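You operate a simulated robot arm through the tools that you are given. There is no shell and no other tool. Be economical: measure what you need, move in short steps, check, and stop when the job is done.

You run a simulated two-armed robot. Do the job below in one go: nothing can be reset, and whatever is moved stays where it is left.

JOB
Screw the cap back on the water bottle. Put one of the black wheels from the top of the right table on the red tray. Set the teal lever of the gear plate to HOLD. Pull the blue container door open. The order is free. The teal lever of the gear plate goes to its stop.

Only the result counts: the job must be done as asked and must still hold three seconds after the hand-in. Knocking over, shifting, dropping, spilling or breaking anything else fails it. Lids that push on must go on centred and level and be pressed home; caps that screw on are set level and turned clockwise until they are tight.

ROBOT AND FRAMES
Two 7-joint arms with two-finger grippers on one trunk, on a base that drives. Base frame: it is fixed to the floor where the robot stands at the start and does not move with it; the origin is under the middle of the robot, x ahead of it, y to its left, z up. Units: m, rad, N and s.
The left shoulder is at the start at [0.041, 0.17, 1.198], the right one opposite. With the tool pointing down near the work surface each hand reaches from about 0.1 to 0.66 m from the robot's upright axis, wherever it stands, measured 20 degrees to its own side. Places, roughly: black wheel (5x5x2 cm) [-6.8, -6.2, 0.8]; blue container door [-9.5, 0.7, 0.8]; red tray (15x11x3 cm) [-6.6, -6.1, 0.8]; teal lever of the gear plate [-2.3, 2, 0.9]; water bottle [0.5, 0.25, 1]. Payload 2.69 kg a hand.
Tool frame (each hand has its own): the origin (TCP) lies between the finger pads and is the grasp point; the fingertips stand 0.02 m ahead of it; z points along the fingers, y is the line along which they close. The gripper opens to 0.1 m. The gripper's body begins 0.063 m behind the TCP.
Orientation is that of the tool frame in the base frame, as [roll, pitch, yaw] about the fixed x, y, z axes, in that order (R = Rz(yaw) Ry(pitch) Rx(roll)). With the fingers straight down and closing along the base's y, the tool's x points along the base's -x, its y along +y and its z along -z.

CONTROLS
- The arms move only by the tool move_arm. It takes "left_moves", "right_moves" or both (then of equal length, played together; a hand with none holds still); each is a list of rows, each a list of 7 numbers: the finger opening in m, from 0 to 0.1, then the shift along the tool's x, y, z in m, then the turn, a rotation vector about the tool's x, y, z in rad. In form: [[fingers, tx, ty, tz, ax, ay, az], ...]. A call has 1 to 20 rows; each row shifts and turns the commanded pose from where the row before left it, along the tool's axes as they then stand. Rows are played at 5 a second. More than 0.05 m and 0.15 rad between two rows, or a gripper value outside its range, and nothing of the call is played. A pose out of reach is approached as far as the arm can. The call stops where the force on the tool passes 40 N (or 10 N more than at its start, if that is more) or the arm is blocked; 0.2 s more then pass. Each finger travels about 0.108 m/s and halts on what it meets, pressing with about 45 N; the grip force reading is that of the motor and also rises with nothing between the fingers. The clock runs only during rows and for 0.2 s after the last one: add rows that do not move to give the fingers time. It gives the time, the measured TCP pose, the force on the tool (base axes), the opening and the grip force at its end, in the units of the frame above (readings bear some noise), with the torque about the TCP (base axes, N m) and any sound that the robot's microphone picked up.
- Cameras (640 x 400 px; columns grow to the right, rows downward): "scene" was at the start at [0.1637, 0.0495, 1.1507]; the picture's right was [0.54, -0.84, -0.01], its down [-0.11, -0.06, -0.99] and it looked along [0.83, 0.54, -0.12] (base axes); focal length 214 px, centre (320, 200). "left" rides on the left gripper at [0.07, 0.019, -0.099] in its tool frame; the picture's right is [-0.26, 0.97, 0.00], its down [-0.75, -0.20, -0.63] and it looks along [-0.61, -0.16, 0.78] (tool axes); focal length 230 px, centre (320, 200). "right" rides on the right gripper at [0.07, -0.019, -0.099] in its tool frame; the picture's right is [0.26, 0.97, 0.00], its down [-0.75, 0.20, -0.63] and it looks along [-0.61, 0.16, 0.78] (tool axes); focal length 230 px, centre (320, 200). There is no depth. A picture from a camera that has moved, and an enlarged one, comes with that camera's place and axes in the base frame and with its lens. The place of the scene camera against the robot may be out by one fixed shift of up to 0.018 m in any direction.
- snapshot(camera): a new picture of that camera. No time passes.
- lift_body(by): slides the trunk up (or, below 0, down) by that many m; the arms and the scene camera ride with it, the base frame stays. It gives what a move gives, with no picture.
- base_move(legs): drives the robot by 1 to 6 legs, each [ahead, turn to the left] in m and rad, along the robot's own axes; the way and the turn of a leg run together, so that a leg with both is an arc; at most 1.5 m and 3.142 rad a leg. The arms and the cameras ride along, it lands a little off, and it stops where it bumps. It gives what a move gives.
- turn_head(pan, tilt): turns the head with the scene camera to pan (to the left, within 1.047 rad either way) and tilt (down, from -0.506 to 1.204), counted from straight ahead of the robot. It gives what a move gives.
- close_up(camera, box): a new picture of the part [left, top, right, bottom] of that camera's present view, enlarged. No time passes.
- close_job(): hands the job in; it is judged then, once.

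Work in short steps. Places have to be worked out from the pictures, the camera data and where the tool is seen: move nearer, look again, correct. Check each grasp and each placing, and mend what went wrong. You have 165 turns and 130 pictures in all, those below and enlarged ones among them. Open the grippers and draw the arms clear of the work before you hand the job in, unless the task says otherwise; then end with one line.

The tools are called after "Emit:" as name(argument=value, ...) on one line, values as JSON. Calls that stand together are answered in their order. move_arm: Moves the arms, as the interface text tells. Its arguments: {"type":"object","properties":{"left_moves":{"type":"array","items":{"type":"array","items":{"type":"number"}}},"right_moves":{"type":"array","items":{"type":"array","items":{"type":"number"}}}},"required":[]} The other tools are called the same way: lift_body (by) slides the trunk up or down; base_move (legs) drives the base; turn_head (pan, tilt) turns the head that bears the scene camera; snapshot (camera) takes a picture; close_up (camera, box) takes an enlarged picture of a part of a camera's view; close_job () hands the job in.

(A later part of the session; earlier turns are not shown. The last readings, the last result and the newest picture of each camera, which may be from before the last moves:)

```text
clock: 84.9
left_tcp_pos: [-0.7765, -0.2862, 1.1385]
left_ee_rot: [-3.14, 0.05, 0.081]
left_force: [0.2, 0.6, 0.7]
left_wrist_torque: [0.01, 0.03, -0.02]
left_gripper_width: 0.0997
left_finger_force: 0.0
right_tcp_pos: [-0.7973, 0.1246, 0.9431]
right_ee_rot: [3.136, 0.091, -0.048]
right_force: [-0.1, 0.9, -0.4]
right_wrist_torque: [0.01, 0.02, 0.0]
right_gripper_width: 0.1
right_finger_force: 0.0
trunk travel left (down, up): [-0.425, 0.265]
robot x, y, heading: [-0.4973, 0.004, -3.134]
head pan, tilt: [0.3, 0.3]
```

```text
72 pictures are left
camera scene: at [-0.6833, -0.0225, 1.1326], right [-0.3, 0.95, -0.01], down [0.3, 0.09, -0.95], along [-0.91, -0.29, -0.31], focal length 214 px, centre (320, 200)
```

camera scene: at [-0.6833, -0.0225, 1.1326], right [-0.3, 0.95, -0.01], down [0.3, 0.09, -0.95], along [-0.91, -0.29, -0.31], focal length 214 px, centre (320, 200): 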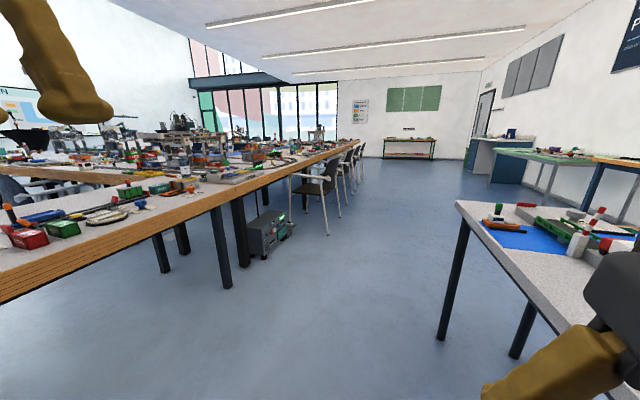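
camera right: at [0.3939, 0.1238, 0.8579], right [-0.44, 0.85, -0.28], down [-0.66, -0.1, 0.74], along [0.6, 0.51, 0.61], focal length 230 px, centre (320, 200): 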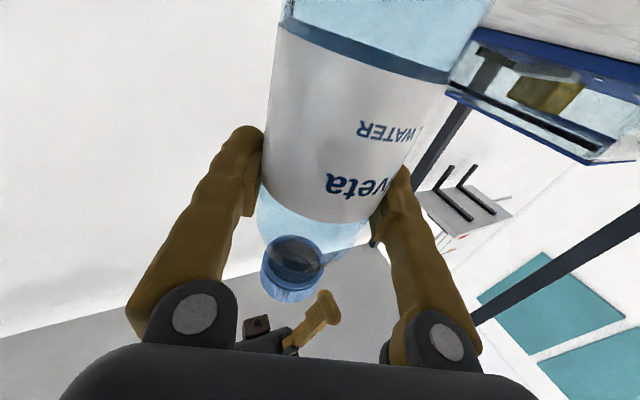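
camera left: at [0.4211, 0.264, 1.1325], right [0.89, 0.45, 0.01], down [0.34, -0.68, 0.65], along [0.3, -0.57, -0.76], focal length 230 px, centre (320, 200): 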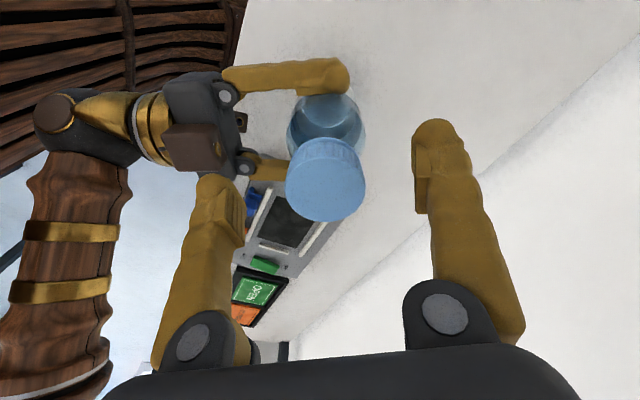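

The corridor west is clear. I'll sidestep about 0.2 m south and drive west past the table to x≈−2.3.

Emit:
base_move(legs=[[0, 0.4], [0.5, 0], [0, -0.4], [1.3, 0]])

Emit:
base_move(legs=[[0, -1.57]])

Emit:
turn_head(pan=0, tilt=0.3)

Emit:
snapshot(camera="scene")

```text
clock: 96.5
left_tcp_pos: [-2.5402, -0.507, 1.1375]
left_ee_rot: [-3.14, 0.049, 0.091]
left_force: [0.4, 0.2, -0.4]
left_wrist_torque: [-0.01, 0.0, -0.05]
left_gripper_width: 0.0998
left_finger_force: 0.0
right_tcp_pos: [-2.5635, -0.0964, 0.9435]
right_ee_rot: [3.137, 0.092, -0.039]
right_force: [0.2, 0.9, -0.1]
right_wrist_torque: [-0.03, -0.01, 0.02]
right_gripper_width: 0.0997
right_finger_force: 0.0
trunk travel left (down, up): [-0.425, 0.265]
robot x, y, heading: [-2.2671, -0.2135, -3.127]
head pan, tilt: [0.3, 0.3]
```

```text
clock: 100.7
left_tcp_pos: [-2.5658, 0.0382, 1.141]
left_ee_rot: [-3.139, 0.067, -1.459]
left_force: [-0.1, -0.4, -0.2]
left_wrist_torque: [-0.05, -0.04, -0.03]
left_gripper_width: 0.1002
left_finger_force: 0.0
right_tcp_pos: [-2.1557, 0.0718, 0.9485]
right_ee_rot: [3.135, 0.106, -1.589]
right_force: [0.5, -0.3, 0.0]
right_wrist_torque: [0.0, -0.03, -0.03]
right_gripper_width: 0.1002
right_finger_force: 0.0
trunk travel left (down, up): [-0.425, 0.265]
robot x, y, heading: [-2.2745, -0.2141, 1.605]
head pan, tilt: [0.3, 0.3]
```

```text
clock: 101.5
left_tcp_pos: [-2.5658, 0.0219, 1.1444]
left_ee_rot: [-3.141, 0.084, -1.459]
left_force: [1.3, 0.3, -0.3]
left_wrist_torque: [0.01, -0.05, -0.01]
left_gripper_width: 0.0999
left_finger_force: 0.0
right_tcp_pos: [-2.1562, 0.0656, 0.9541]
right_ee_rot: [3.131, 0.132, -1.601]
right_force: [-0.8, 0.3, 1.2]
right_wrist_torque: [-0.04, 0.0, -0.08]
right_gripper_width: 0.1
right_finger_force: 0.0
trunk travel left (down, up): [-0.425, 0.265]
robot x, y, heading: [-2.2741, -0.2117, 1.599]
head pan, tilt: [0.0, 0.3]
```

```text
71 pictures are left
camera scene: at [-2.2836, -0.0301, 1.1325], right [1.0, 0.03, 0.0], down [0.01, -0.31, -0.95], along [-0.03, 0.95, -0.31], focal length 214 px, centre (320, 200)
```

scene: 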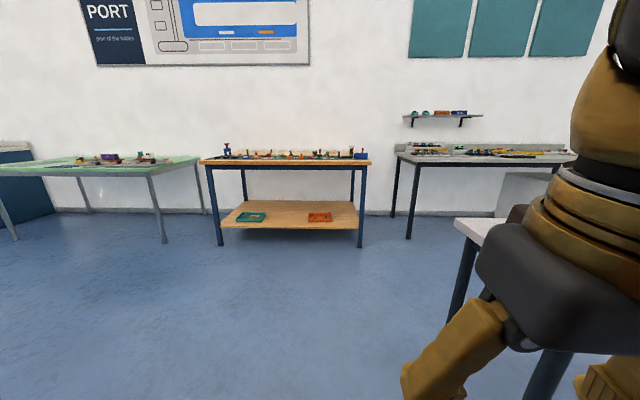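

The bench front edge is at y≈1.87, top z≈0.85. I'll drive toward it to y≈1.2 and look closely.

Emit:
base_move(legs=[[1.4, -0.02]])

Emit:
turn_head(pan=0, tilt=0.4)

Emit:
snapshot(camera="scene")

```text
clock: 108.4
left_tcp_pos: [-2.567, 1.4092, 1.1445]
left_ee_rot: [-3.141, 0.085, -1.504]
left_force: [0.6, 0.1, 0.1]
left_wrist_torque: [-0.03, -0.01, 0.02]
left_gripper_width: 0.0998
left_finger_force: 0.1
right_tcp_pos: [-2.1555, 1.4351, 0.9535]
right_ee_rot: [3.128, 0.134, -1.646]
right_force: [-0.2, 0.5, 0.0]
right_wrist_torque: [-0.01, -0.02, 0.03]
right_gripper_width: 0.0998
right_finger_force: 0.0
trunk travel left (down, up): [-0.425, 0.265]
robot x, y, heading: [-2.287, 1.1592, 1.557]
head pan, tilt: [0.0, 0.3]
```

```text
clock: 109.1
left_tcp_pos: [-2.5683, 1.3968, 1.1528]
left_ee_rot: [-3.121, 0.103, -1.481]
left_force: [-1.0, -0.3, 0.0]
left_wrist_torque: [0.01, -0.01, -0.02]
left_gripper_width: 0.1003
left_finger_force: 0.1
right_tcp_pos: [-2.161, 1.4426, 0.9612]
right_ee_rot: [3.113, 0.182, -1.689]
right_force: [0.9, 0.3, 0.0]
right_wrist_torque: [0.0, 0.0, 0.02]
right_gripper_width: 0.1003
right_finger_force: 0.1
trunk travel left (down, up): [-0.425, 0.265]
robot x, y, heading: [-2.2844, 1.1623, 1.552]
head pan, tilt: [0.0, 0.4]
```

```text
70 pictures are left
camera scene: at [-2.2872, 1.3434, 1.1234], right [1.0, -0.01, 0.0], down [-0.01, -0.4, -0.91], along [0.01, 0.91, -0.4], focal length 214 px, centre (320, 200)
```

scene: 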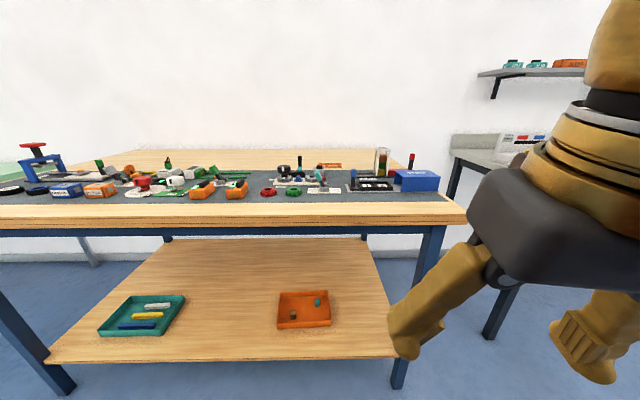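

Emit:
close_up(camera="scene", box=[240, 140, 450, 220])

```text
3.05 times, centred on (345, 180) of scene
camera zoom: at [-2.2872, 1.3434, 1.1234], right [1.0, -0.01, 0.0], down [-0.01, -0.4, -0.91], along [0.01, 0.91, -0.4], focal length 654 px, centre (244, 261)
```

zoom: 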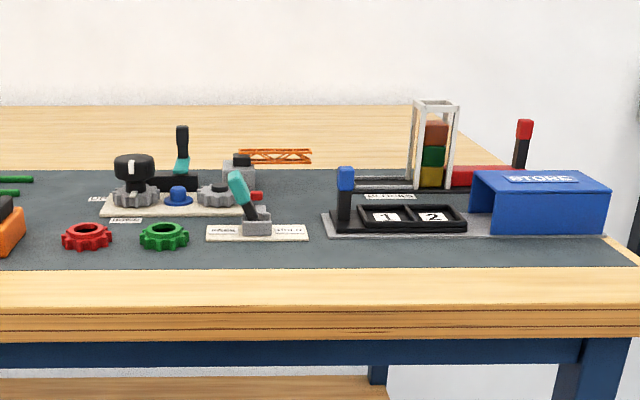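

A teal lever on a small labelled plate sits near [-2.27, 2.02], and another teal handle stands behind it. I'll drive 0.22 m closer, then look in more detail.

Emit:
base_move(legs=[[0.22, 0]])

Emit:
turn_head(pan=0, tilt=0.6)

Emit:
close_up(camera="scene", box=[240, 100, 420, 220])

```text
clock: 110.8
left_tcp_pos: [-2.568, 1.617, 1.1522]
left_ee_rot: [-3.122, 0.1, -1.473]
left_force: [-0.1, 0.1, -1.5]
left_wrist_torque: [0.0, 0.01, -0.02]
left_gripper_width: 0.0998
left_finger_force: 0.0
right_tcp_pos: [-2.159, 1.664, 0.9612]
right_ee_rot: [3.112, 0.177, -1.683]
right_force: [-0.3, 0.5, -0.7]
right_wrist_torque: [-0.01, 0.0, 0.0]
right_gripper_width: 0.1002
right_finger_force: 0.1
trunk travel left (down, up): [-0.425, 0.265]
robot x, y, heading: [-2.2832, 1.3798, 1.562]
head pan, tilt: [0.0, 0.4]
```

```text
clock: 111.5
left_tcp_pos: [-2.5686, 1.6055, 1.1635]
left_ee_rot: [-3.092, 0.117, -1.439]
left_force: [-0.5, -1.0, 0.4]
left_wrist_torque: [0.01, -0.01, 0.03]
left_gripper_width: 0.0999
left_finger_force: 0.0
right_tcp_pos: [-2.1666, 1.6711, 0.9671]
right_ee_rot: [3.093, 0.228, -1.73]
right_force: [0.1, -0.2, -0.8]
right_wrist_torque: [-0.01, 0.0, 0.0]
right_gripper_width: 0.0998
right_finger_force: 0.0
trunk travel left (down, up): [-0.425, 0.265]
robot x, y, heading: [-2.2876, 1.3816, 1.564]
head pan, tilt: [0.0, 0.6]
```

```text
3.33 times, centred on (330, 160) of scene
camera zoom: at [-2.286, 1.5596, 1.1052], right [1.0, -0.01, 0.0], down [0.0, -0.58, -0.82], along [0.01, 0.82, -0.58], focal length 715 px, centre (287, 333)
```

zoom: 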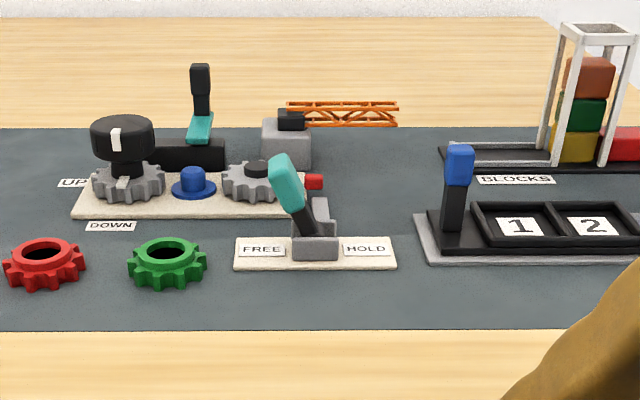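

The lever leans to FREE (left), and HOLD is to the right, so it swings along +x. I'll level the left hand, close its fingers, and bring it over to the left of the lever at a safe height.

Emit:
move_arm(left_moves=[[0.05, 0, 0, 0, -0.0496, 0.117, 0], [0.0, 0, 0, 0, 0, 0, 0.132], [0.0, -0.037, -0.022, 0, 0, 0, 0], [0.0, -0.037, -0.022, 0, 0, 0, 0], [0.0, -0.037, -0.022, 0, 0, 0, 0], [0.0, -0.037, -0.022, 0, 0, 0, 0], [0.0, -0.037, -0.022, 0, 0, 0, 0], [0.0, -0.037, -0.022, 0, 0, 0, 0], [0.0, -0.037, -0.022, 0, 0, 0, 0], [0.0, -0.037, -0.022, 0, 0, 0, 0], [0.0, -0.037, -0.022, 0, 0, 0, 0], [0.0, -0.037, -0.022, 0, 0, 0, 0], [0.0, 0, 0, 0.04, 0, 0, 0], [0.0, 0, 0, 0.04, 0, 0, 0], [0.0, 0, 0, 0.04, 0, 0, 0], [0.0, 0, 0, 0, 0, 0, 0]])

Emit:
snapshot(camera="left")

Emit:
snapshot(camera="scene")

```text
clock: 114.3
left_tcp_pos: [-2.3375, 1.9461, 1.1353]
left_ee_rot: [3.118, 0.016, -1.603]
left_force: [-0.2, -0.6, 0.1]
left_wrist_torque: [0.03, -0.07, 0.0]
left_gripper_width: 0.0001
left_finger_force: 29.6
right_tcp_pos: [-2.1736, 1.6787, 0.9769]
right_ee_rot: [3.072, 0.277, -1.778]
right_force: [-0.5, 0.2, 0.6]
right_wrist_torque: [0.04, -0.06, -0.03]
right_gripper_width: 0.0999
right_finger_force: 0.0
trunk travel left (down, up): [-0.425, 0.265]
robot x, y, heading: [-2.2838, 1.3799, 1.564]
head pan, tilt: [0.0, 0.6]
stopped in row 13 (left hand): the arm was blocked; the commanded pose is now the measured one
```

```text
67 pictures are left
camera left: at [-2.356, 1.8757, 1.2335], right [-0.96, 0.29, 0.03], down [0.24, 0.73, 0.64], along [0.16, 0.62, -0.77], focal length 230 px, centre (320, 200)
```

left: 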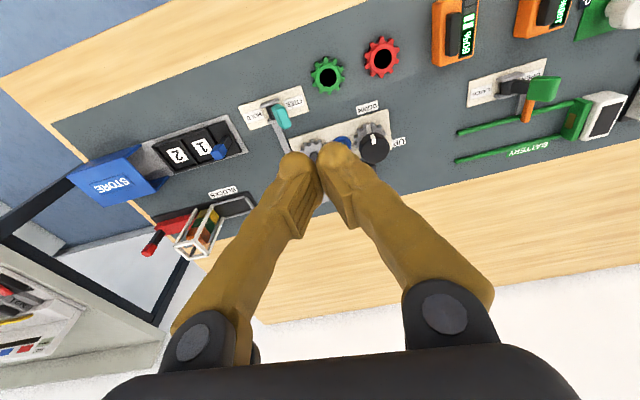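

```text
66 pictures are left
camera scene: at [-2.2888, 1.5578, 1.1056], right [1.0, -0.01, 0.0], down [0.0, -0.58, -0.82], along [0.01, 0.82, -0.58], focal length 214 px, centre (320, 200)
```

scene: 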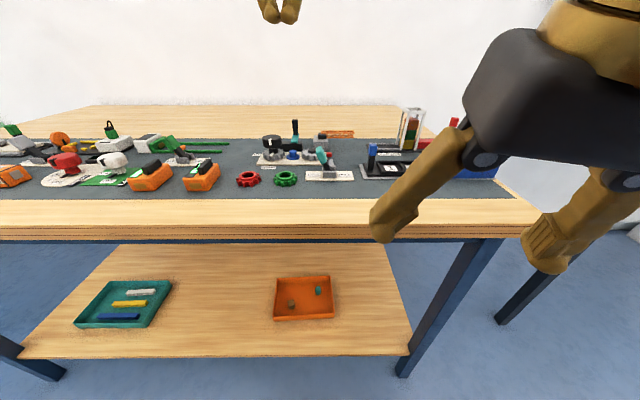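

The left arm got blocked while reaching inward. I'll turn the base 0.25 rad right so the lever lies more to the left arm's side.

Emit:
base_move(legs=[[0, -0.25]])

Emit:
snapshot(camera="left")

```text
clock: 115.0
left_tcp_pos: [-2.3288, 1.9113, 1.1547]
left_ee_rot: [3.114, 0.049, -1.617]
left_force: [-0.8, -1.2, 0.5]
left_wrist_torque: [0.04, -0.05, -0.04]
left_gripper_width: 0.0
left_finger_force: 29.4
right_tcp_pos: [-2.1803, 1.679, 0.9904]
right_ee_rot: [3.047, 0.322, -1.845]
right_force: [0.1, -0.4, -0.4]
right_wrist_torque: [0.07, -0.08, -0.03]
right_gripper_width: 0.0999
right_finger_force: 0.0
trunk travel left (down, up): [-0.425, 0.265]
robot x, y, heading: [-2.284, 1.3846, 1.557]
head pan, tilt: [0.0, 0.6]
stopped in leg 1: the robot was blocked; the commanded pose is now the measured one
```

```text
65 pictures are left
camera left: at [-2.3483, 1.8388, 1.2503], right [-0.95, 0.3, 0.04], down [0.25, 0.71, 0.66], along [0.17, 0.64, -0.75], focal length 230 px, centre (320, 200)
```

left: 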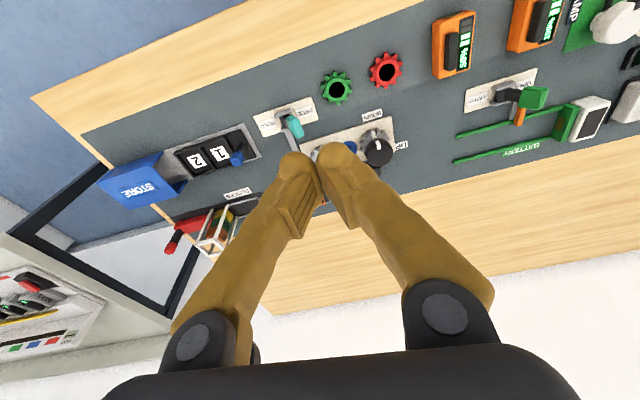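

I suspect the left forearm is touching the head. I'll move the left hand outward (left) and also push the right hand forward and out a little to unbind.

Emit:
move_arm(left_moves=[[0, 0, 0.03, 0, 0, 0, 0], [0, 0, 0.03, 0, 0, 0, 0], [0, 0, 0.03, 0, 0, 0, 0], [0, 0, 0.03, 0, 0, 0, 0], [0, 0, 0, 0, 0, 0, 0]])

Emit:
move_arm(right_moves=[[0.1, 0, -0.03, 0, 0, 0, 0], [0.1, 0, -0.03, 0, 0, 0, 0], [0.1, 0, -0.03, 0, 0, 0, 0], [0.1, 0, -0.03, 0, 0, 0, 0], [0.1, 0, 0, 0, 0, 0, 0]])

Emit:
snapshot(camera="right")

```text
clock: 116.2
left_tcp_pos: [-2.4476, 1.9197, 1.1567]
left_ee_rot: [3.112, 0.044, -1.619]
left_force: [0.4, -0.1, 0.2]
left_wrist_torque: [-0.02, 0.05, 0.01]
left_gripper_width: 0.0
left_finger_force: 29.3
right_tcp_pos: [-2.1792, 1.68, 0.9892]
right_ee_rot: [3.048, 0.316, -1.846]
right_force: [0.1, 0.1, -0.3]
right_wrist_torque: [0.03, 0.04, -0.01]
right_gripper_width: 0.1002
right_finger_force: 0.1
trunk travel left (down, up): [-0.425, 0.265]
robot x, y, heading: [-2.2854, 1.3815, 1.558]
head pan, tilt: [0.0, 0.6]
```

```text
clock: 117.4
left_tcp_pos: [-2.4491, 1.9187, 1.157]
left_ee_rot: [3.111, 0.045, -1.617]
left_force: [-0.6, -0.8, 0.4]
left_wrist_torque: [-0.01, -0.03, -0.01]
left_gripper_width: 0.0001
left_finger_force: 29.8
right_tcp_pos: [-2.179, 1.6802, 0.9895]
right_ee_rot: [3.047, 0.317, -1.847]
right_force: [-0.1, -0.1, 0.4]
right_wrist_torque: [0.03, 0.02, 0.02]
right_gripper_width: 0.0998
right_finger_force: 0.0
right hand out of reach, approached as far as the arm can: row 1, 2, 3, 4
trunk travel left (down, up): [-0.425, 0.265]
robot x, y, heading: [-2.2878, 1.3819, 1.553]
head pan, tilt: [0.0, 0.6]
```

```text
64 pictures are left
camera right: at [-2.1779, 1.5796, 1.0589], right [-1.0, 0.0, 0.01], down [0.0, 0.53, 0.85], along [0.0, 0.85, -0.53], focal length 230 px, centre (320, 200)
```

right: 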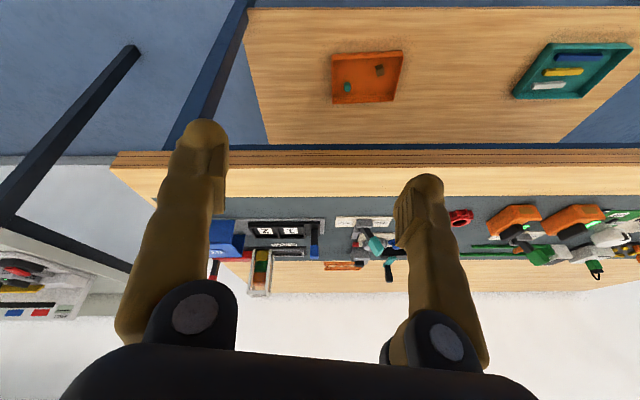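

The left moved freely outward; the right arm is near a joint limit but parked safely. I'll try the base turn again.

Emit:
base_move(legs=[[0, -0.25]])

```text
clock: 118.7
left_tcp_pos: [-2.3092, 1.9429, 1.157]
left_ee_rot: [3.113, 0.043, -1.867]
left_force: [0.7, -0.4, 0.9]
left_wrist_torque: [-0.01, -0.02, 0.01]
left_gripper_width: 0.0
left_finger_force: 29.0
right_tcp_pos: [-2.1105, 1.6371, 0.986]
right_ee_rot: [3.081, 0.284, -2.058]
right_force: [0.7, 0.7, 0.1]
right_wrist_torque: [0.01, 0.01, -0.02]
right_gripper_width: 0.0998
right_finger_force: 0.1
trunk travel left (down, up): [-0.425, 0.265]
robot x, y, heading: [-2.2865, 1.3853, 1.302]
head pan, tilt: [0.0, 0.6]
```

The turn worked. I'll level the left hand and lower it to z≈1.02 left of the lever.

Emit:
move_arm(left_moves=[[0, 0, 0.033, 0, 0.0286, 0.043, 0], [0, -0.021, 0, 0.02, 0, 0, 0], [0, 0, 0, 0.04, 0, 0, 0], [0, 0, 0, 0.04, 0, 0, 0], [0, 0, 0, 0.03, 0, 0, 0], [0, 0, 0, 0, 0, 0, 0]])

Emit:
snapshot(camera="left")

Emit:
close_up(camera="scene", box=[200, 60, 380, 180])

```text
clock: 120.1
left_tcp_pos: [-2.342, 1.9566, 1.0386]
left_ee_rot: [3.14, 0.018, -1.867]
left_force: [0.3, 0.8, 0.3]
left_wrist_torque: [0.02, -0.04, -0.01]
left_gripper_width: 0.0002
left_finger_force: 29.5
right_tcp_pos: [-2.1159, 1.643, 0.9931]
right_ee_rot: [3.052, 0.321, -2.106]
right_force: [0.6, 0.2, -0.3]
right_wrist_torque: [-0.02, 0.02, -0.01]
right_gripper_width: 0.0997
right_finger_force: 0.0
trunk travel left (down, up): [-0.425, 0.265]
robot x, y, heading: [-2.2856, 1.3847, 1.296]
head pan, tilt: [0.0, 0.6]
```

```text
63 pictures are left
camera left: at [-2.3808, 1.8942, 1.1366], right [-0.85, 0.53, 0.01], down [0.41, 0.65, 0.64], along [0.34, 0.55, -0.76], focal length 230 px, centre (320, 200)
```

left: 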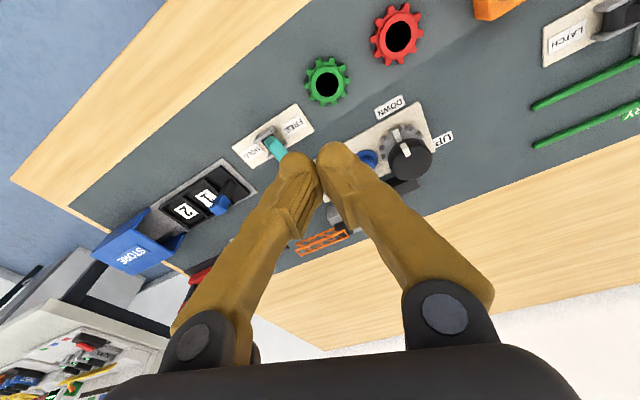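

```text
3.33 times, centred on (290, 120) of scene
camera zoom: at [-2.2408, 1.5537, 1.1052], right [0.96, -0.27, 0.0], down [-0.15, -0.56, -0.82], along [0.22, 0.79, -0.58], focal length 715 px, centre (420, 467)
```

zoom: 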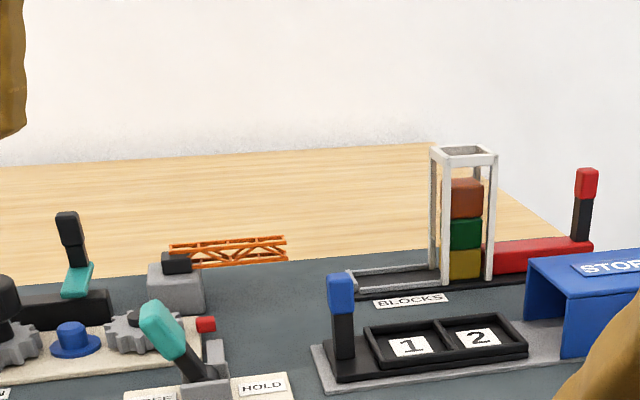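

The teal handle top is at ≈[-2.284, 1.977, 0.922]. I'll place the closed fingertips just left of it (x≈−2.325) and lower.

Emit:
move_arm(left_moves=[[0, -0.025, -0.01, 0, 0, 0.018, 0], [0, 0, 0, 0.03, 0, 0, 0], [0, 0, 0, 0.03, 0, 0, 0], [0, 0, 0, 0.03, 0, 0, 0], [0, 0, 0, 0.01, 0, 0, 0], [0, 0, 0, 0, 0, 0, 0], [0, 0, 0, 0, 0, 0, 0]])

Emit:
snapshot(camera="left")

Emit:
close_up(camera="scene", box=[200, 90, 320, 180])

```text
clock: 121.7
left_tcp_pos: [-2.3214, 1.9781, 0.9396]
left_ee_rot: [-3.142, 0.0, -1.868]
left_force: [-0.1, 0.5, -0.6]
left_wrist_torque: [-0.01, 0.0, 0.0]
left_gripper_width: 0.0
left_finger_force: 29.3
right_tcp_pos: [-2.1164, 1.642, 0.9932]
right_ee_rot: [3.052, 0.32, -2.103]
right_force: [0.2, -0.4, -0.2]
right_wrist_torque: [0.0, -0.02, -0.02]
right_gripper_width: 0.1
right_finger_force: 0.1
trunk travel left (down, up): [-0.425, 0.265]
robot x, y, heading: [-2.2835, 1.3843, 1.303]
head pan, tilt: [0.0, 0.6]
```

```text
61 pictures are left
camera left: at [-2.3599, 1.9174, 1.039], right [-0.85, 0.53, 0.0], down [0.41, 0.66, 0.63], along [0.33, 0.54, -0.78], focal length 230 px, centre (320, 200)
```

left: 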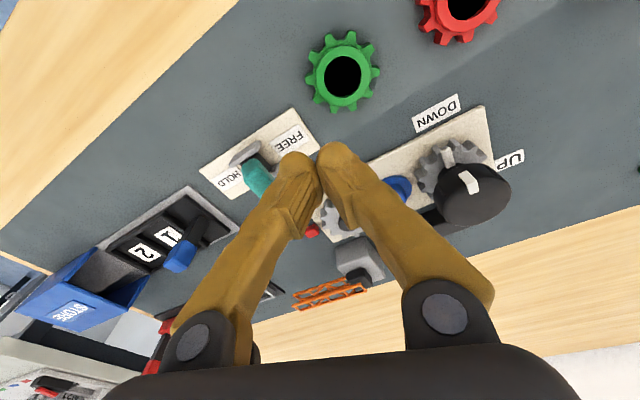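

```text
4.44 times, centred on (260, 135) of scene
camera zoom: at [-2.2409, 1.5538, 1.1051], right [0.96, -0.27, 0.0], down [-0.15, -0.56, -0.82], along [0.22, 0.79, -0.58], focal length 953 px, centre (587, 489)
```

zoom: 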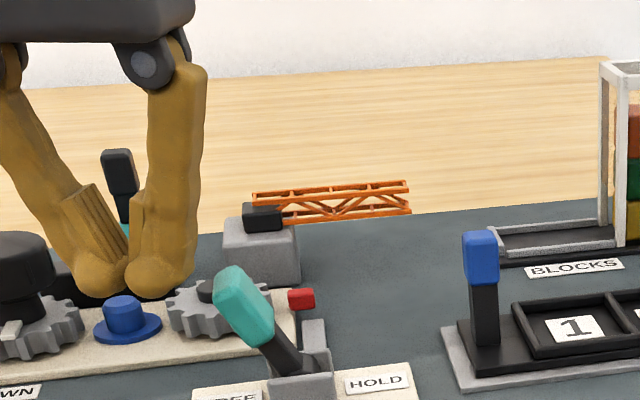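

Aligned in y. I'll lower the tips to z≈0.893, then push +x in small steps.

Emit:
move_arm(left_moves=[[0, 0, 0, 0.014, 0, 0, 0], [0, 0, 0, 0.013, 0, 0, 0], [0, 0, 0, 0, 0, 0, 0], [0, -0.0029, -0.0096, 0, 0, 0, 0], [0, -0.0029, -0.0096, 0, 0, 0, 0], [0, -0.0029, -0.0096, 0, 0, 0, 0], [0, -0.0029, -0.0096, 0, 0, 0, 0], [0, 0, 0, 0, 0, 0, 0]])

Emit:
close_up(camera="scene", box=[200, 90, 320, 180])

```text
clock: 123.5
left_tcp_pos: [-2.2812, 1.979, 0.9105]
left_ee_rot: [-3.141, -0.001, -1.868]
left_force: [0.3, -0.2, -0.3]
left_wrist_torque: [0.01, 0.0, 0.01]
left_gripper_width: 0.0
left_finger_force: 29.6
right_tcp_pos: [-2.1166, 1.643, 0.9936]
right_ee_rot: [3.053, 0.321, -2.104]
right_force: [0.0, -0.2, -0.9]
right_wrist_torque: [-0.01, -0.03, 0.0]
right_gripper_width: 0.1
right_finger_force: 0.1
trunk travel left (down, up): [-0.425, 0.265]
robot x, y, heading: [-2.2846, 1.383, 1.302]
head pan, tilt: [0.0, 0.6]
```

```text
4.44 times, centred on (260, 135) of scene
camera zoom: at [-2.241, 1.5537, 1.1051], right [0.96, -0.27, 0.0], down [-0.15, -0.56, -0.82], along [0.22, 0.79, -0.58], focal length 953 px, centre (587, 489)
```

zoom: 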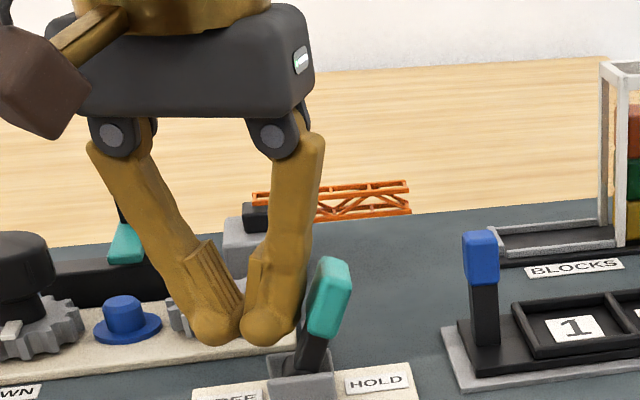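

The lever is swinging toward HOLD. Continuing to the stop.

Emit:
move_arm(left_moves=[[0, -0.0029, -0.0096, 0, 0, 0, 0], [0, -0.0029, -0.0096, 0, 0, 0, 0], [0, -0.0023, -0.0077, 0, 0, 0, 0], [0, 0, 0, 0, 0, 0, 0]])

Emit:
close_up(camera="scene", box=[200, 90, 320, 180])

```text
clock: 124.2
left_tcp_pos: [-2.2707, 1.9688, 0.9195]
left_ee_rot: [3.129, 0.014, -1.858]
left_force: [-0.3, -0.2, 0.1]
left_wrist_torque: [-0.02, 0.01, 0.0]
left_gripper_width: 0.0
left_finger_force: 29.9
right_tcp_pos: [-2.1218, 1.6479, 1.0031]
right_ee_rot: [3.02, 0.358, -2.154]
right_force: [-0.3, 0.6, -0.3]
right_wrist_torque: [-0.03, 0.06, -0.04]
right_gripper_width: 0.1
right_finger_force: 0.1
trunk travel left (down, up): [-0.425, 0.265]
robot x, y, heading: [-2.2836, 1.3832, 1.301]
head pan, tilt: [0.0, 0.6]
stopped in row 3 (left hand): the force on the tool passed its limit at 45 N (the readings are from after the stop); the commanded pose is now the measured one
```

```text
4.44 times, centred on (260, 135) of scene
camera zoom: at [-2.24, 1.5537, 1.105], right [0.96, -0.27, 0.0], down [-0.15, -0.56, -0.81], along [0.22, 0.79, -0.58], focal length 953 px, centre (587, 489)
```

zoom: 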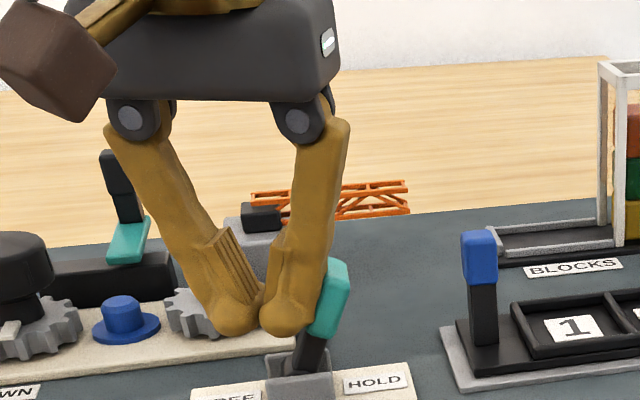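

The push hit 45 N. I'll back the finger off a little to see where the lever rests.

Emit:
move_arm(left_moves=[[0, 0.0058, 0.0192, 0, 0, 0, 0], [0, 0.0058, 0.0192, 0, 0, 0, 0], [0, 0, 0, 0, 0, 0, 0]])

Emit:
close_up(camera="scene", box=[230, 120, 310, 180])

Emit:
close_up(camera="left", box=[160, 80, 340, 220])

```text
clock: 125.0
left_tcp_pos: [-2.3119, 1.9676, 0.9172]
left_ee_rot: [3.129, 0.012, -1.858]
left_force: [-0.7, -0.2, 0.6]
left_wrist_torque: [0.02, 0.01, 0.03]
left_gripper_width: 0.0003
left_finger_force: 29.8
right_tcp_pos: [-2.1214, 1.6477, 1.0039]
right_ee_rot: [3.02, 0.356, -2.153]
right_force: [-1.0, 0.1, -0.4]
right_wrist_torque: [-0.01, 0.0, -0.01]
right_gripper_width: 0.1001
right_finger_force: 0.1
trunk travel left (down, up): [-0.425, 0.265]
robot x, y, heading: [-2.286, 1.3829, 1.302]
head pan, tilt: [0.0, 0.6]
```

```text
6.67 times, centred on (270, 150) of scene
camera zoom: at [-2.2407, 1.5538, 1.1051], right [0.96, -0.26, 0.0], down [-0.15, -0.56, -0.82], along [0.22, 0.79, -0.58], focal length 1430 px, centre (653, 533)
```

zoom: 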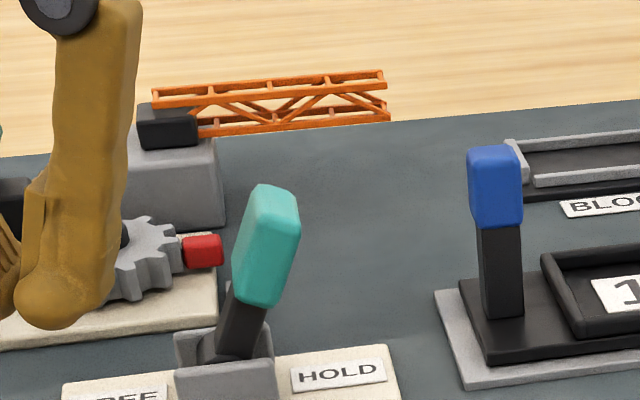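

```text
2.86 times, centred on (250, 150) of left
camera zoom: at [-2.3489, 1.9055, 1.0168], right [-0.85, 0.52, 0.02], down [0.41, 0.65, 0.63], along [0.32, 0.55, -0.77], focal length 657 px, centre (520, 343)
```

zoom: 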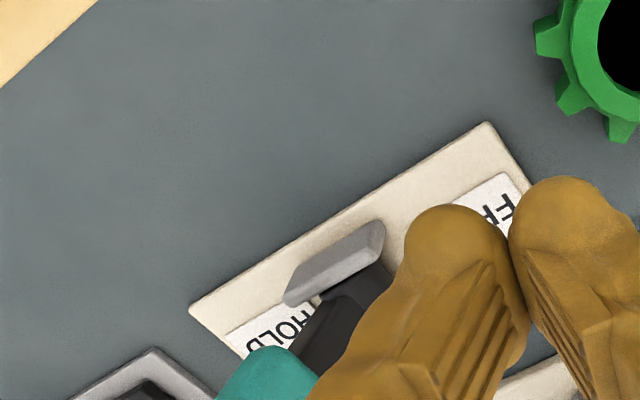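

The lever now leans only ~13° toward HOLD, against ~30° on the FREE side, so it may not be at its stop; the finger may have hit the bracket. I'll push again, higher on the handle and more slowly.

Emit:
move_arm(left_moves=[[0, -0.0115, 0.0035, -0.007, 0.01, 0.012, 0], [0, -0.0029, -0.0096, 0, 0, 0, 0], [0, -0.0029, -0.0096, 0, 0, 0, 0], [0, -0.0029, -0.0096, 0, 0, 0, 0], [0, -0.0015, -0.0048, 0, 0, 0, 0], [0, -0.0015, -0.0048, 0, 0, 0, 0], [0, -0.0015, -0.0048, 0, 0, 0, 0], [0, 0, 0, 0, 0, 0, 0], [0, 0, 0, 0, 0, 0, 0]])

Emit:
close_up(camera="scene", box=[230, 120, 310, 180])

```text
clock: 127.0
left_tcp_pos: [-2.2672, 1.9815, 0.926]
left_ee_rot: [3.138, -0.002, -1.856]
left_force: [-2.3, -0.2, 0.4]
left_wrist_torque: [-0.04, 0.0, 0.03]
left_gripper_width: 0.0
left_finger_force: 29.6
right_tcp_pos: [-2.1229, 1.6472, 1.0023]
right_ee_rot: [3.02, 0.358, -2.153]
right_force: [0.4, 0.2, 0.2]
right_wrist_torque: [0.01, 0.05, 0.0]
right_gripper_width: 0.0999
right_finger_force: 0.1
trunk travel left (down, up): [-0.425, 0.265]
robot x, y, heading: [-2.2844, 1.3826, 1.304]
head pan, tilt: [0.0, 0.6]
```

```text
6.67 times, centred on (270, 150) of scene
camera zoom: at [-2.2413, 1.5536, 1.1052], right [0.96, -0.26, 0.0], down [-0.15, -0.56, -0.82], along [0.22, 0.79, -0.58], focal length 1430 px, centre (653, 533)
```

zoom: 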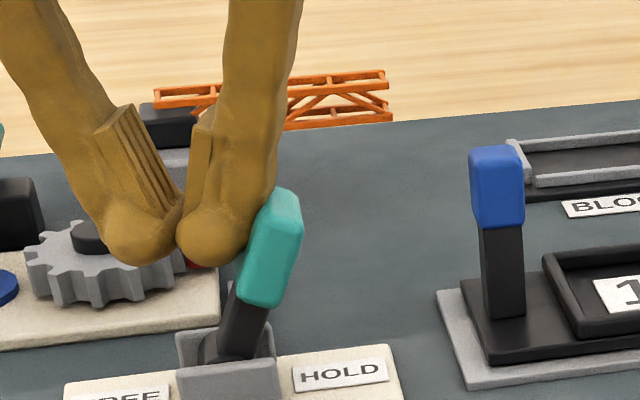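

Contact has just begun at z≈0.905 (2 N). I'll push on in 4 mm steps.

Emit:
move_arm(left_moves=[[0, -0.0012, -0.0038, 0, 0, 0, 0], [0, -0.0012, -0.0038, 0, 0, 0, 0], [0, -0.0012, -0.0038, 0, 0, 0, 0], [0, 0, 0, 0, 0, 0, 0]])

Emit:
close_up(camera="scene", box=[230, 120, 310, 180])

```text
clock: 127.7
left_tcp_pos: [-2.2643, 1.9696, 0.9331]
left_ee_rot: [3.129, 0.009, -1.853]
left_force: [0.4, 0.1, -0.1]
left_wrist_torque: [-0.03, 0.0, 0.02]
left_gripper_width: 0.0
left_finger_force: 29.8
right_tcp_pos: [-2.128, 1.6516, 1.013]
right_ee_rot: [2.983, 0.388, -2.204]
right_force: [0.0, -0.4, -0.4]
right_wrist_torque: [-0.01, 0.03, 0.0]
right_gripper_width: 0.1001
right_finger_force: 0.1
trunk travel left (down, up): [-0.425, 0.265]
robot x, y, heading: [-2.2835, 1.3808, 1.307]
head pan, tilt: [0.0, 0.6]
stopped in row 3 (left hand): the force on the tool passed its limit at 43 N (the readings are from after the stop); the commanded pose is now the measured one
```

```text
6.67 times, centred on (270, 150) of scene
camera zoom: at [-2.2403, 1.5537, 1.105], right [0.96, -0.26, 0.0], down [-0.15, -0.56, -0.82], along [0.22, 0.79, -0.58], focal length 1430 px, centre (653, 533)
```

zoom: 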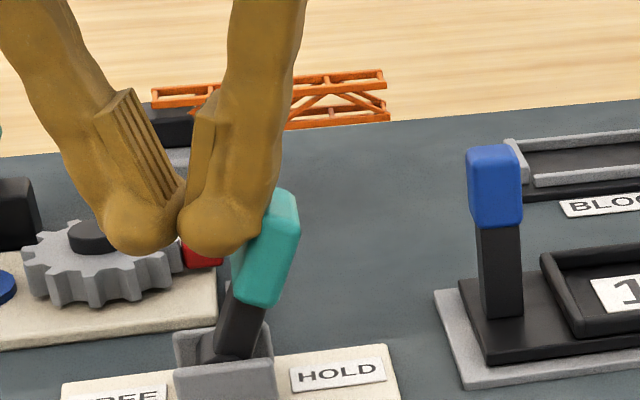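

Another stop at 43 N with no lever movement. Correcting for perspective, the lever is ~20° each side, so HOLD is at its stop. I'll back off left, then rise.

Emit:
move_arm(left_moves=[[0, 0.006, 0.019, 0, 0, 0, 0], [0, 0.003, 0.0095, 0, 0, 0, 0], [0, 0, 0, -0.04, 0, 0, 0], [0, 0, 0, -0.04, 0, 0, 0], [0, 0, 0, -0.04, 0, 0, 0], [0, 0.03, 0.02, -0.03, 0, 0, 0], [0, 0.03, 0.03, 0, 0, 0, 0], [0, 0.03, 0.03, 0, 0, 0, 0], [0, 0.04, 0.02, 0, 0, 0, 0], [0, 0.04, 0.02, 0, 0, 0, 0], [0, 0.04, 0, 0, 0, 0, 0]])

Emit:
snapshot(camera="scene")

```text
clock: 130.1
left_tcp_pos: [-2.4674, 1.7979, 1.0839]
left_ee_rot: [3.127, 0.01, -1.851]
left_force: [-0.1, -0.4, 0.0]
left_wrist_torque: [0.0, 0.02, 0.02]
left_gripper_width: 0.0001
left_finger_force: 30.2
right_tcp_pos: [-2.1295, 1.6506, 1.0123]
right_ee_rot: [2.985, 0.388, -2.201]
right_force: [0.2, -0.9, -0.4]
right_wrist_torque: [0.03, -0.01, -0.01]
right_gripper_width: 0.0998
right_finger_force: 0.0
trunk travel left (down, up): [-0.425, 0.265]
robot x, y, heading: [-2.2857, 1.3847, 1.306]
head pan, tilt: [0.0, 0.6]
```

```text
53 pictures are left
camera scene: at [-2.2412, 1.553, 1.1053], right [0.96, -0.26, 0.0], down [-0.15, -0.56, -0.82], along [0.22, 0.79, -0.58], focal length 214 px, centre (320, 200)
```

scene: 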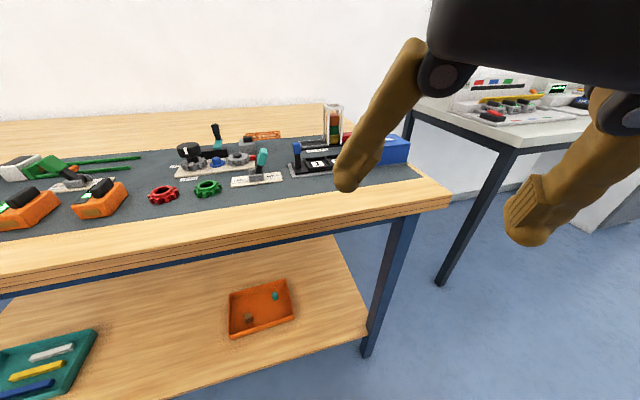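

The lever sits at HOLD. I'll back the base away from the bench.

Emit:
base_move(legs=[[-0.9, 0]])

Emit:
move_arm(right_moves=[[0.1, -0.03, 0, 0, 0, 0, 0], [0.1, -0.03, 0, 0, 0, 0, 0], [0.1, -0.03, 0, 0, 0, 0, 0], [0.1, -0.03, 0, 0, 0, 0, 0], [0.1, 0, 0, 0, 0, 0.1, 0], [0.1, 0, 0, 0, 0, 0.1, 0], [0.1, 0, 0, 0, 0, 0.1, 0], [0.1, 0, 0, 0, 0, 0, 0]])

```text
clock: 134.9
left_tcp_pos: [-2.7053, 0.9159, 1.0835]
left_ee_rot: [3.125, 0.011, -1.834]
left_force: [-0.7, -0.2, -0.2]
left_wrist_torque: [-0.02, 0.02, 0.03]
left_gripper_width: 0.0
left_finger_force: 29.9
right_tcp_pos: [-2.3675, 0.7741, 1.0129]
right_ee_rot: [2.985, 0.387, -2.186]
right_force: [-0.3, -0.4, -0.4]
right_wrist_torque: [0.05, -0.01, 0.01]
right_gripper_width: 0.0998
right_finger_force: 0.0
trunk travel left (down, up): [-0.425, 0.265]
robot x, y, heading: [-2.5175, 0.5026, 1.321]
head pan, tilt: [0.0, 0.6]
```

```text
clock: 136.7
left_tcp_pos: [-2.7099, 0.9001, 1.0906]
left_ee_rot: [3.125, 0.027, -1.834]
left_force: [-0.4, 0.0, 0.2]
left_wrist_torque: [-0.01, -0.03, -0.04]
left_gripper_width: 0.0
left_finger_force: 29.7
right_tcp_pos: [-2.306, 0.8504, 1.0628]
right_ee_rot: [2.991, 0.105, -2.138]
right_force: [-0.1, 0.4, 0.3]
right_wrist_torque: [-0.01, 0.01, -0.02]
right_gripper_width: 0.0999
right_finger_force: 0.1
trunk travel left (down, up): [-0.425, 0.265]
robot x, y, heading: [-2.5184, 0.5026, 1.325]
head pan, tilt: [0.0, 0.6]
```

The right arm is free again. I'll level it and square its yaw.

Emit:
move_arm(right_moves=[[0.1, 0, 0, 0, 0.075, 0.052, 0], [0.1, 0, 0, 0, 0.075, 0.052, 0], [0.1, 0, 0, 0, 0, 0, -0.11], [0.1, 0, 0, 0, 0, 0, -0.11], [0.1, 0, 0, 0, 0, 0, -0.1], [0.1, 0, -0.04, 0, 0, 0, 0], [0.1, 0, -0.04, 0, 0, 0, 0], [0.1, 0, 0, 0, 0, 0, 0]], left_moves=[[0.1, 0, 0, 0, 0, 0, 0], [0.1, 0, 0, 0, 0, 0.027, 0], [0.1, 0, 0, 0, 0, 0, 0], [0.1, 0, 0, 0, 0, 0, 0], [0.1, 0, 0, 0, 0, 0, 0], [0.1, -0.03, 0, 0, 0, 0, 0], [0.1, -0.03, 0, 0, 0, 0, 0], [0.1, 0, 0, 0, 0, 0, 0]])

Emit:
base_move(legs=[[0, 1.57]])

Emit:
turn_head(pan=0.3, tilt=0.2)

Emit:
snapshot(camera="scene")

```text
clock: 138.5
left_tcp_pos: [-2.696, 0.9609, 1.0876]
left_ee_rot: [3.125, 0.0, -1.834]
left_force: [-0.1, -0.1, -0.4]
left_wrist_torque: [0.0, -0.01, -0.06]
left_gripper_width: 0.0999
left_finger_force: 0.0
right_tcp_pos: [-2.2272, 0.8294, 1.0648]
right_ee_rot: [-3.14, 0.001, -1.81]
right_force: [0.3, 0.0, 0.3]
right_wrist_torque: [0.01, -0.06, -0.02]
right_gripper_width: 0.0999
right_finger_force: 0.2
trunk travel left (down, up): [-0.425, 0.265]
robot x, y, heading: [-2.516, 0.5031, 1.321]
head pan, tilt: [0.0, 0.6]
```

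```text
clock: 142.9
left_tcp_pos: [-2.9726, 0.3214, 1.0876]
left_ee_rot: [3.126, 0.0, -0.253]
left_force: [0.5, 0.8, 0.6]
left_wrist_torque: [0.04, 0.03, -0.01]
left_gripper_width: 0.1
left_finger_force: 0.0
right_tcp_pos: [-2.8485, 0.7899, 1.0642]
right_ee_rot: [-3.141, 0.003, -0.23]
right_force: [0.4, -0.8, 0.6]
right_wrist_torque: [-0.02, 0.01, 0.01]
right_gripper_width: 0.0998
right_finger_force: 0.1
trunk travel left (down, up): [-0.425, 0.265]
robot x, y, heading: [-2.5154, 0.5101, 2.899]
head pan, tilt: [0.0, 0.6]
```

```text
clock: 143.7
left_tcp_pos: [-2.9589, 0.3171, 1.0929]
left_ee_rot: [3.123, 0.018, -0.255]
left_force: [-0.1, 0.7, 0.6]
left_wrist_torque: [-0.04, -0.02, -0.04]
left_gripper_width: 0.1001
left_finger_force: 0.0
right_tcp_pos: [-2.8324, 0.7878, 1.0701]
right_ee_rot: [3.141, 0.017, -0.23]
right_force: [-0.3, 0.6, 1.0]
right_wrist_torque: [-0.01, -0.02, 0.01]
right_gripper_width: 0.1
right_finger_force: 0.1
trunk travel left (down, up): [-0.425, 0.265]
robot x, y, heading: [-2.5175, 0.5128, 2.904]
head pan, tilt: [0.3, 0.201]
```

```text
52 pictures are left
camera scene: at [-2.701, 0.5292, 1.1417], right [-0.06, 1.0, -0.01], down [0.22, 0.01, -0.98], along [-0.97, -0.06, -0.22], focal length 214 px, centre (320, 200)
```

scene: 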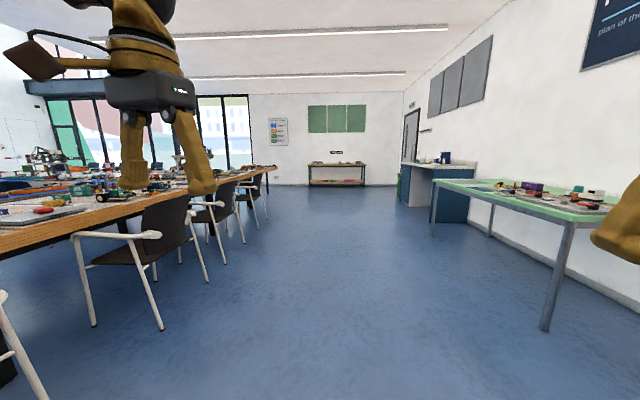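

The blue container is on the far green-legged table straight ahead, and the aisle is wide and clear. I'll face it and drive 5.2 m west.

Emit:
base_move(legs=[[0, 0.21], [1.5, 0], [1.5, 0], [1.5, 0]])

Emit:
turn_head(pan=0, tilt=0.2)

Emit:
snapshot(camera="scene")

```text
clock: 166.1
left_tcp_pos: [-7.4323, 0.3882, 1.0928]
left_ee_rot: [3.123, 0.016, -0.068]
left_force: [-0.7, 0.5, -0.7]
left_wrist_torque: [-0.04, -0.01, -0.02]
left_gripper_width: 0.0999
left_finger_force: 0.1
right_tcp_pos: [-7.3981, 0.8723, 1.0716]
right_ee_rot: [-3.141, 0.018, -0.043]
right_force: [-0.6, -0.2, -0.2]
right_wrist_torque: [0.0, -0.01, 0.04]
right_gripper_width: 0.0998
right_finger_force: 0.1
trunk travel left (down, up): [-0.425, 0.265]
robot x, y, heading: [-7.0335, 0.6601, 3.089]
head pan, tilt: [0.3, 0.201]
```

```text
clock: 166.9
left_tcp_pos: [-7.4164, 0.3873, 1.0994]
left_ee_rot: [3.123, 0.034, -0.069]
left_force: [-0.5, -0.7, 0.5]
left_wrist_torque: [0.01, -0.06, 0.01]
left_gripper_width: 0.0999
left_finger_force: 0.0
right_tcp_pos: [-7.3798, 0.8722, 1.0761]
right_ee_rot: [-3.139, 0.034, -0.041]
right_force: [-0.4, -0.8, 0.2]
right_wrist_torque: [-0.04, -0.03, 0.02]
right_gripper_width: 0.0999
right_finger_force: 0.1
trunk travel left (down, up): [-0.425, 0.265]
robot x, y, heading: [-7.0343, 0.663, 3.091]
head pan, tilt: [0.0, 0.201]
```

```text
51 pictures are left
camera scene: at [-7.2229, 0.6713, 1.1417], right [0.05, 1.0, 0.0], down [0.22, -0.01, -0.98], along [-0.97, 0.05, -0.22], focal length 214 px, centre (320, 200)
```

scene: 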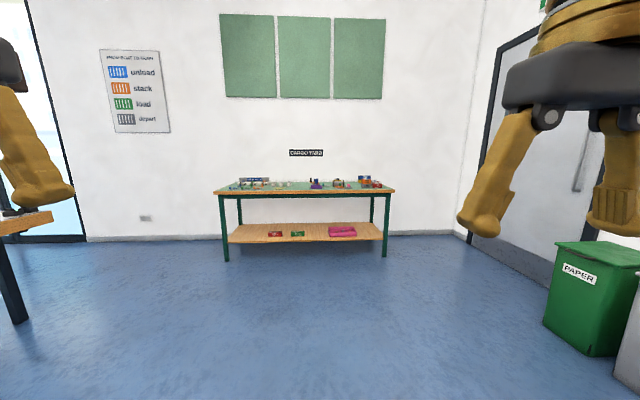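

Emit:
base_move(legs=[[1.4, 0.02]])

Emit:
turn_head(pan=0, tilt=0.5)

Emit:
close_up(camera="scene", box=[120, 80, 520, 330])

```text
clock: 173.8
left_tcp_pos: [-8.8077, 0.4592, 1.0992]
left_ee_rot: [3.125, 0.033, -0.064]
left_force: [0.4, -0.1, 0.1]
left_wrist_torque: [0.01, -0.03, 0.01]
left_gripper_width: 0.1002
left_finger_force: 0.1
right_tcp_pos: [-8.7736, 0.944, 1.0759]
right_ee_rot: [-3.14, 0.034, -0.041]
right_force: [-0.2, 0.8, 1.2]
right_wrist_torque: [0.01, -0.02, -0.01]
right_gripper_width: 0.0999
right_finger_force: 0.0
trunk travel left (down, up): [-0.425, 0.265]
robot x, y, heading: [-8.4306, 0.7361, 3.087]
head pan, tilt: [0.0, 0.201]
```

```text
clock: 174.6
left_tcp_pos: [-8.7903, 0.4571, 1.1043]
left_ee_rot: [3.123, 0.051, -0.068]
left_force: [0.4, -0.2, -0.6]
left_wrist_torque: [-0.01, -0.01, 0.0]
left_gripper_width: 0.1001
left_finger_force: 0.1
right_tcp_pos: [-8.7561, 0.9442, 1.0808]
right_ee_rot: [-3.14, 0.05, -0.04]
right_force: [-0.7, -0.1, -0.6]
right_wrist_torque: [0.02, -0.01, 0.0]
right_gripper_width: 0.1001
right_finger_force: 0.0
trunk travel left (down, up): [-0.425, 0.265]
robot x, y, heading: [-8.4324, 0.7334, 3.088]
head pan, tilt: [0.0, 0.499]
```

```text
1.60 times, centred on (320, 205) of scene
camera zoom: at [-8.6122, 0.7442, 1.1142], right [0.05, 1.0, 0.0], down [0.49, -0.03, -0.87], along [-0.87, 0.04, -0.49], focal length 343 px, centre (320, 192)
```

zoom: 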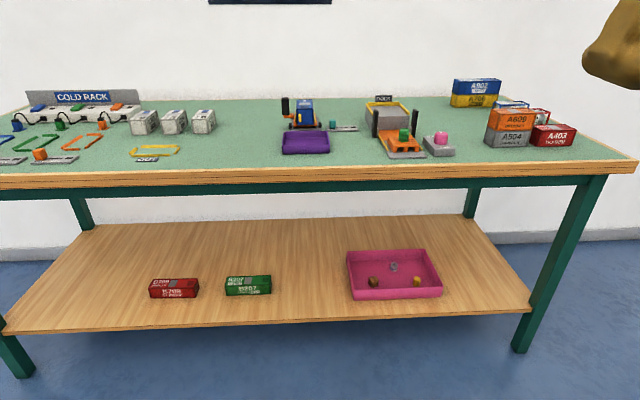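

The blue container is at about [-9.6, 0.73, 0.80]; the table's front edge is at x≈−9.30. I'll drive 0.4 m closer and look.

Emit:
base_move(legs=[[0.4, 0.05]])

Emit:
turn_head(pan=0, tilt=0.6)

Emit:
close_up(camera="scene", box=[240, 80, 400, 200])

```text
clock: 177.1
left_tcp_pos: [-9.1732, 0.4507, 1.1025]
left_ee_rot: [3.123, 0.052, -0.014]
left_force: [-0.3, 0.1, -0.4]
left_wrist_torque: [-0.01, -0.02, -0.02]
left_gripper_width: 0.1001
left_finger_force: 0.1
right_tcp_pos: [-9.1616, 0.9369, 1.0803]
right_ee_rot: [-3.14, 0.05, 0.01]
right_force: [0.1, 0.4, -1.2]
right_wrist_torque: [-0.01, -0.01, 0.02]
right_gripper_width: 0.0999
right_finger_force: 0.0
trunk travel left (down, up): [-0.425, 0.265]
robot x, y, heading: [-8.8242, 0.744, 3.142]
head pan, tilt: [0.0, 0.499]
```

```text
clock: 177.8
left_tcp_pos: [-9.152, 0.4508, 1.1111]
left_ee_rot: [3.119, 0.069, -0.015]
left_force: [-0.1, 0.3, 0.3]
left_wrist_torque: [-0.01, 0.02, 0.01]
left_gripper_width: 0.0998
left_finger_force: 0.1
right_tcp_pos: [-9.1436, 0.9374, 1.0879]
right_ee_rot: [-3.14, 0.069, 0.012]
right_force: [0.4, 1.4, -0.9]
right_wrist_torque: [0.01, 0.01, 0.02]
right_gripper_width: 0.0999
right_finger_force: 0.1
trunk travel left (down, up): [-0.425, 0.265]
robot x, y, heading: [-8.8238, 0.7438, 3.139]
head pan, tilt: [0.0, 0.6]
```

```text
3.33 times, centred on (320, 140) of scene
camera zoom: at [-9.003, 0.7454, 1.1055], right [0.0, 1.0, 0.0], down [0.58, 0.0, -0.82], along [-0.82, 0.0, -0.58], focal length 715 px, centre (320, 400)
```

zoom: 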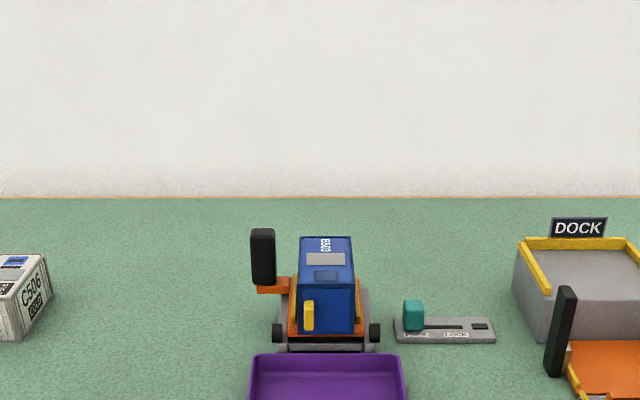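

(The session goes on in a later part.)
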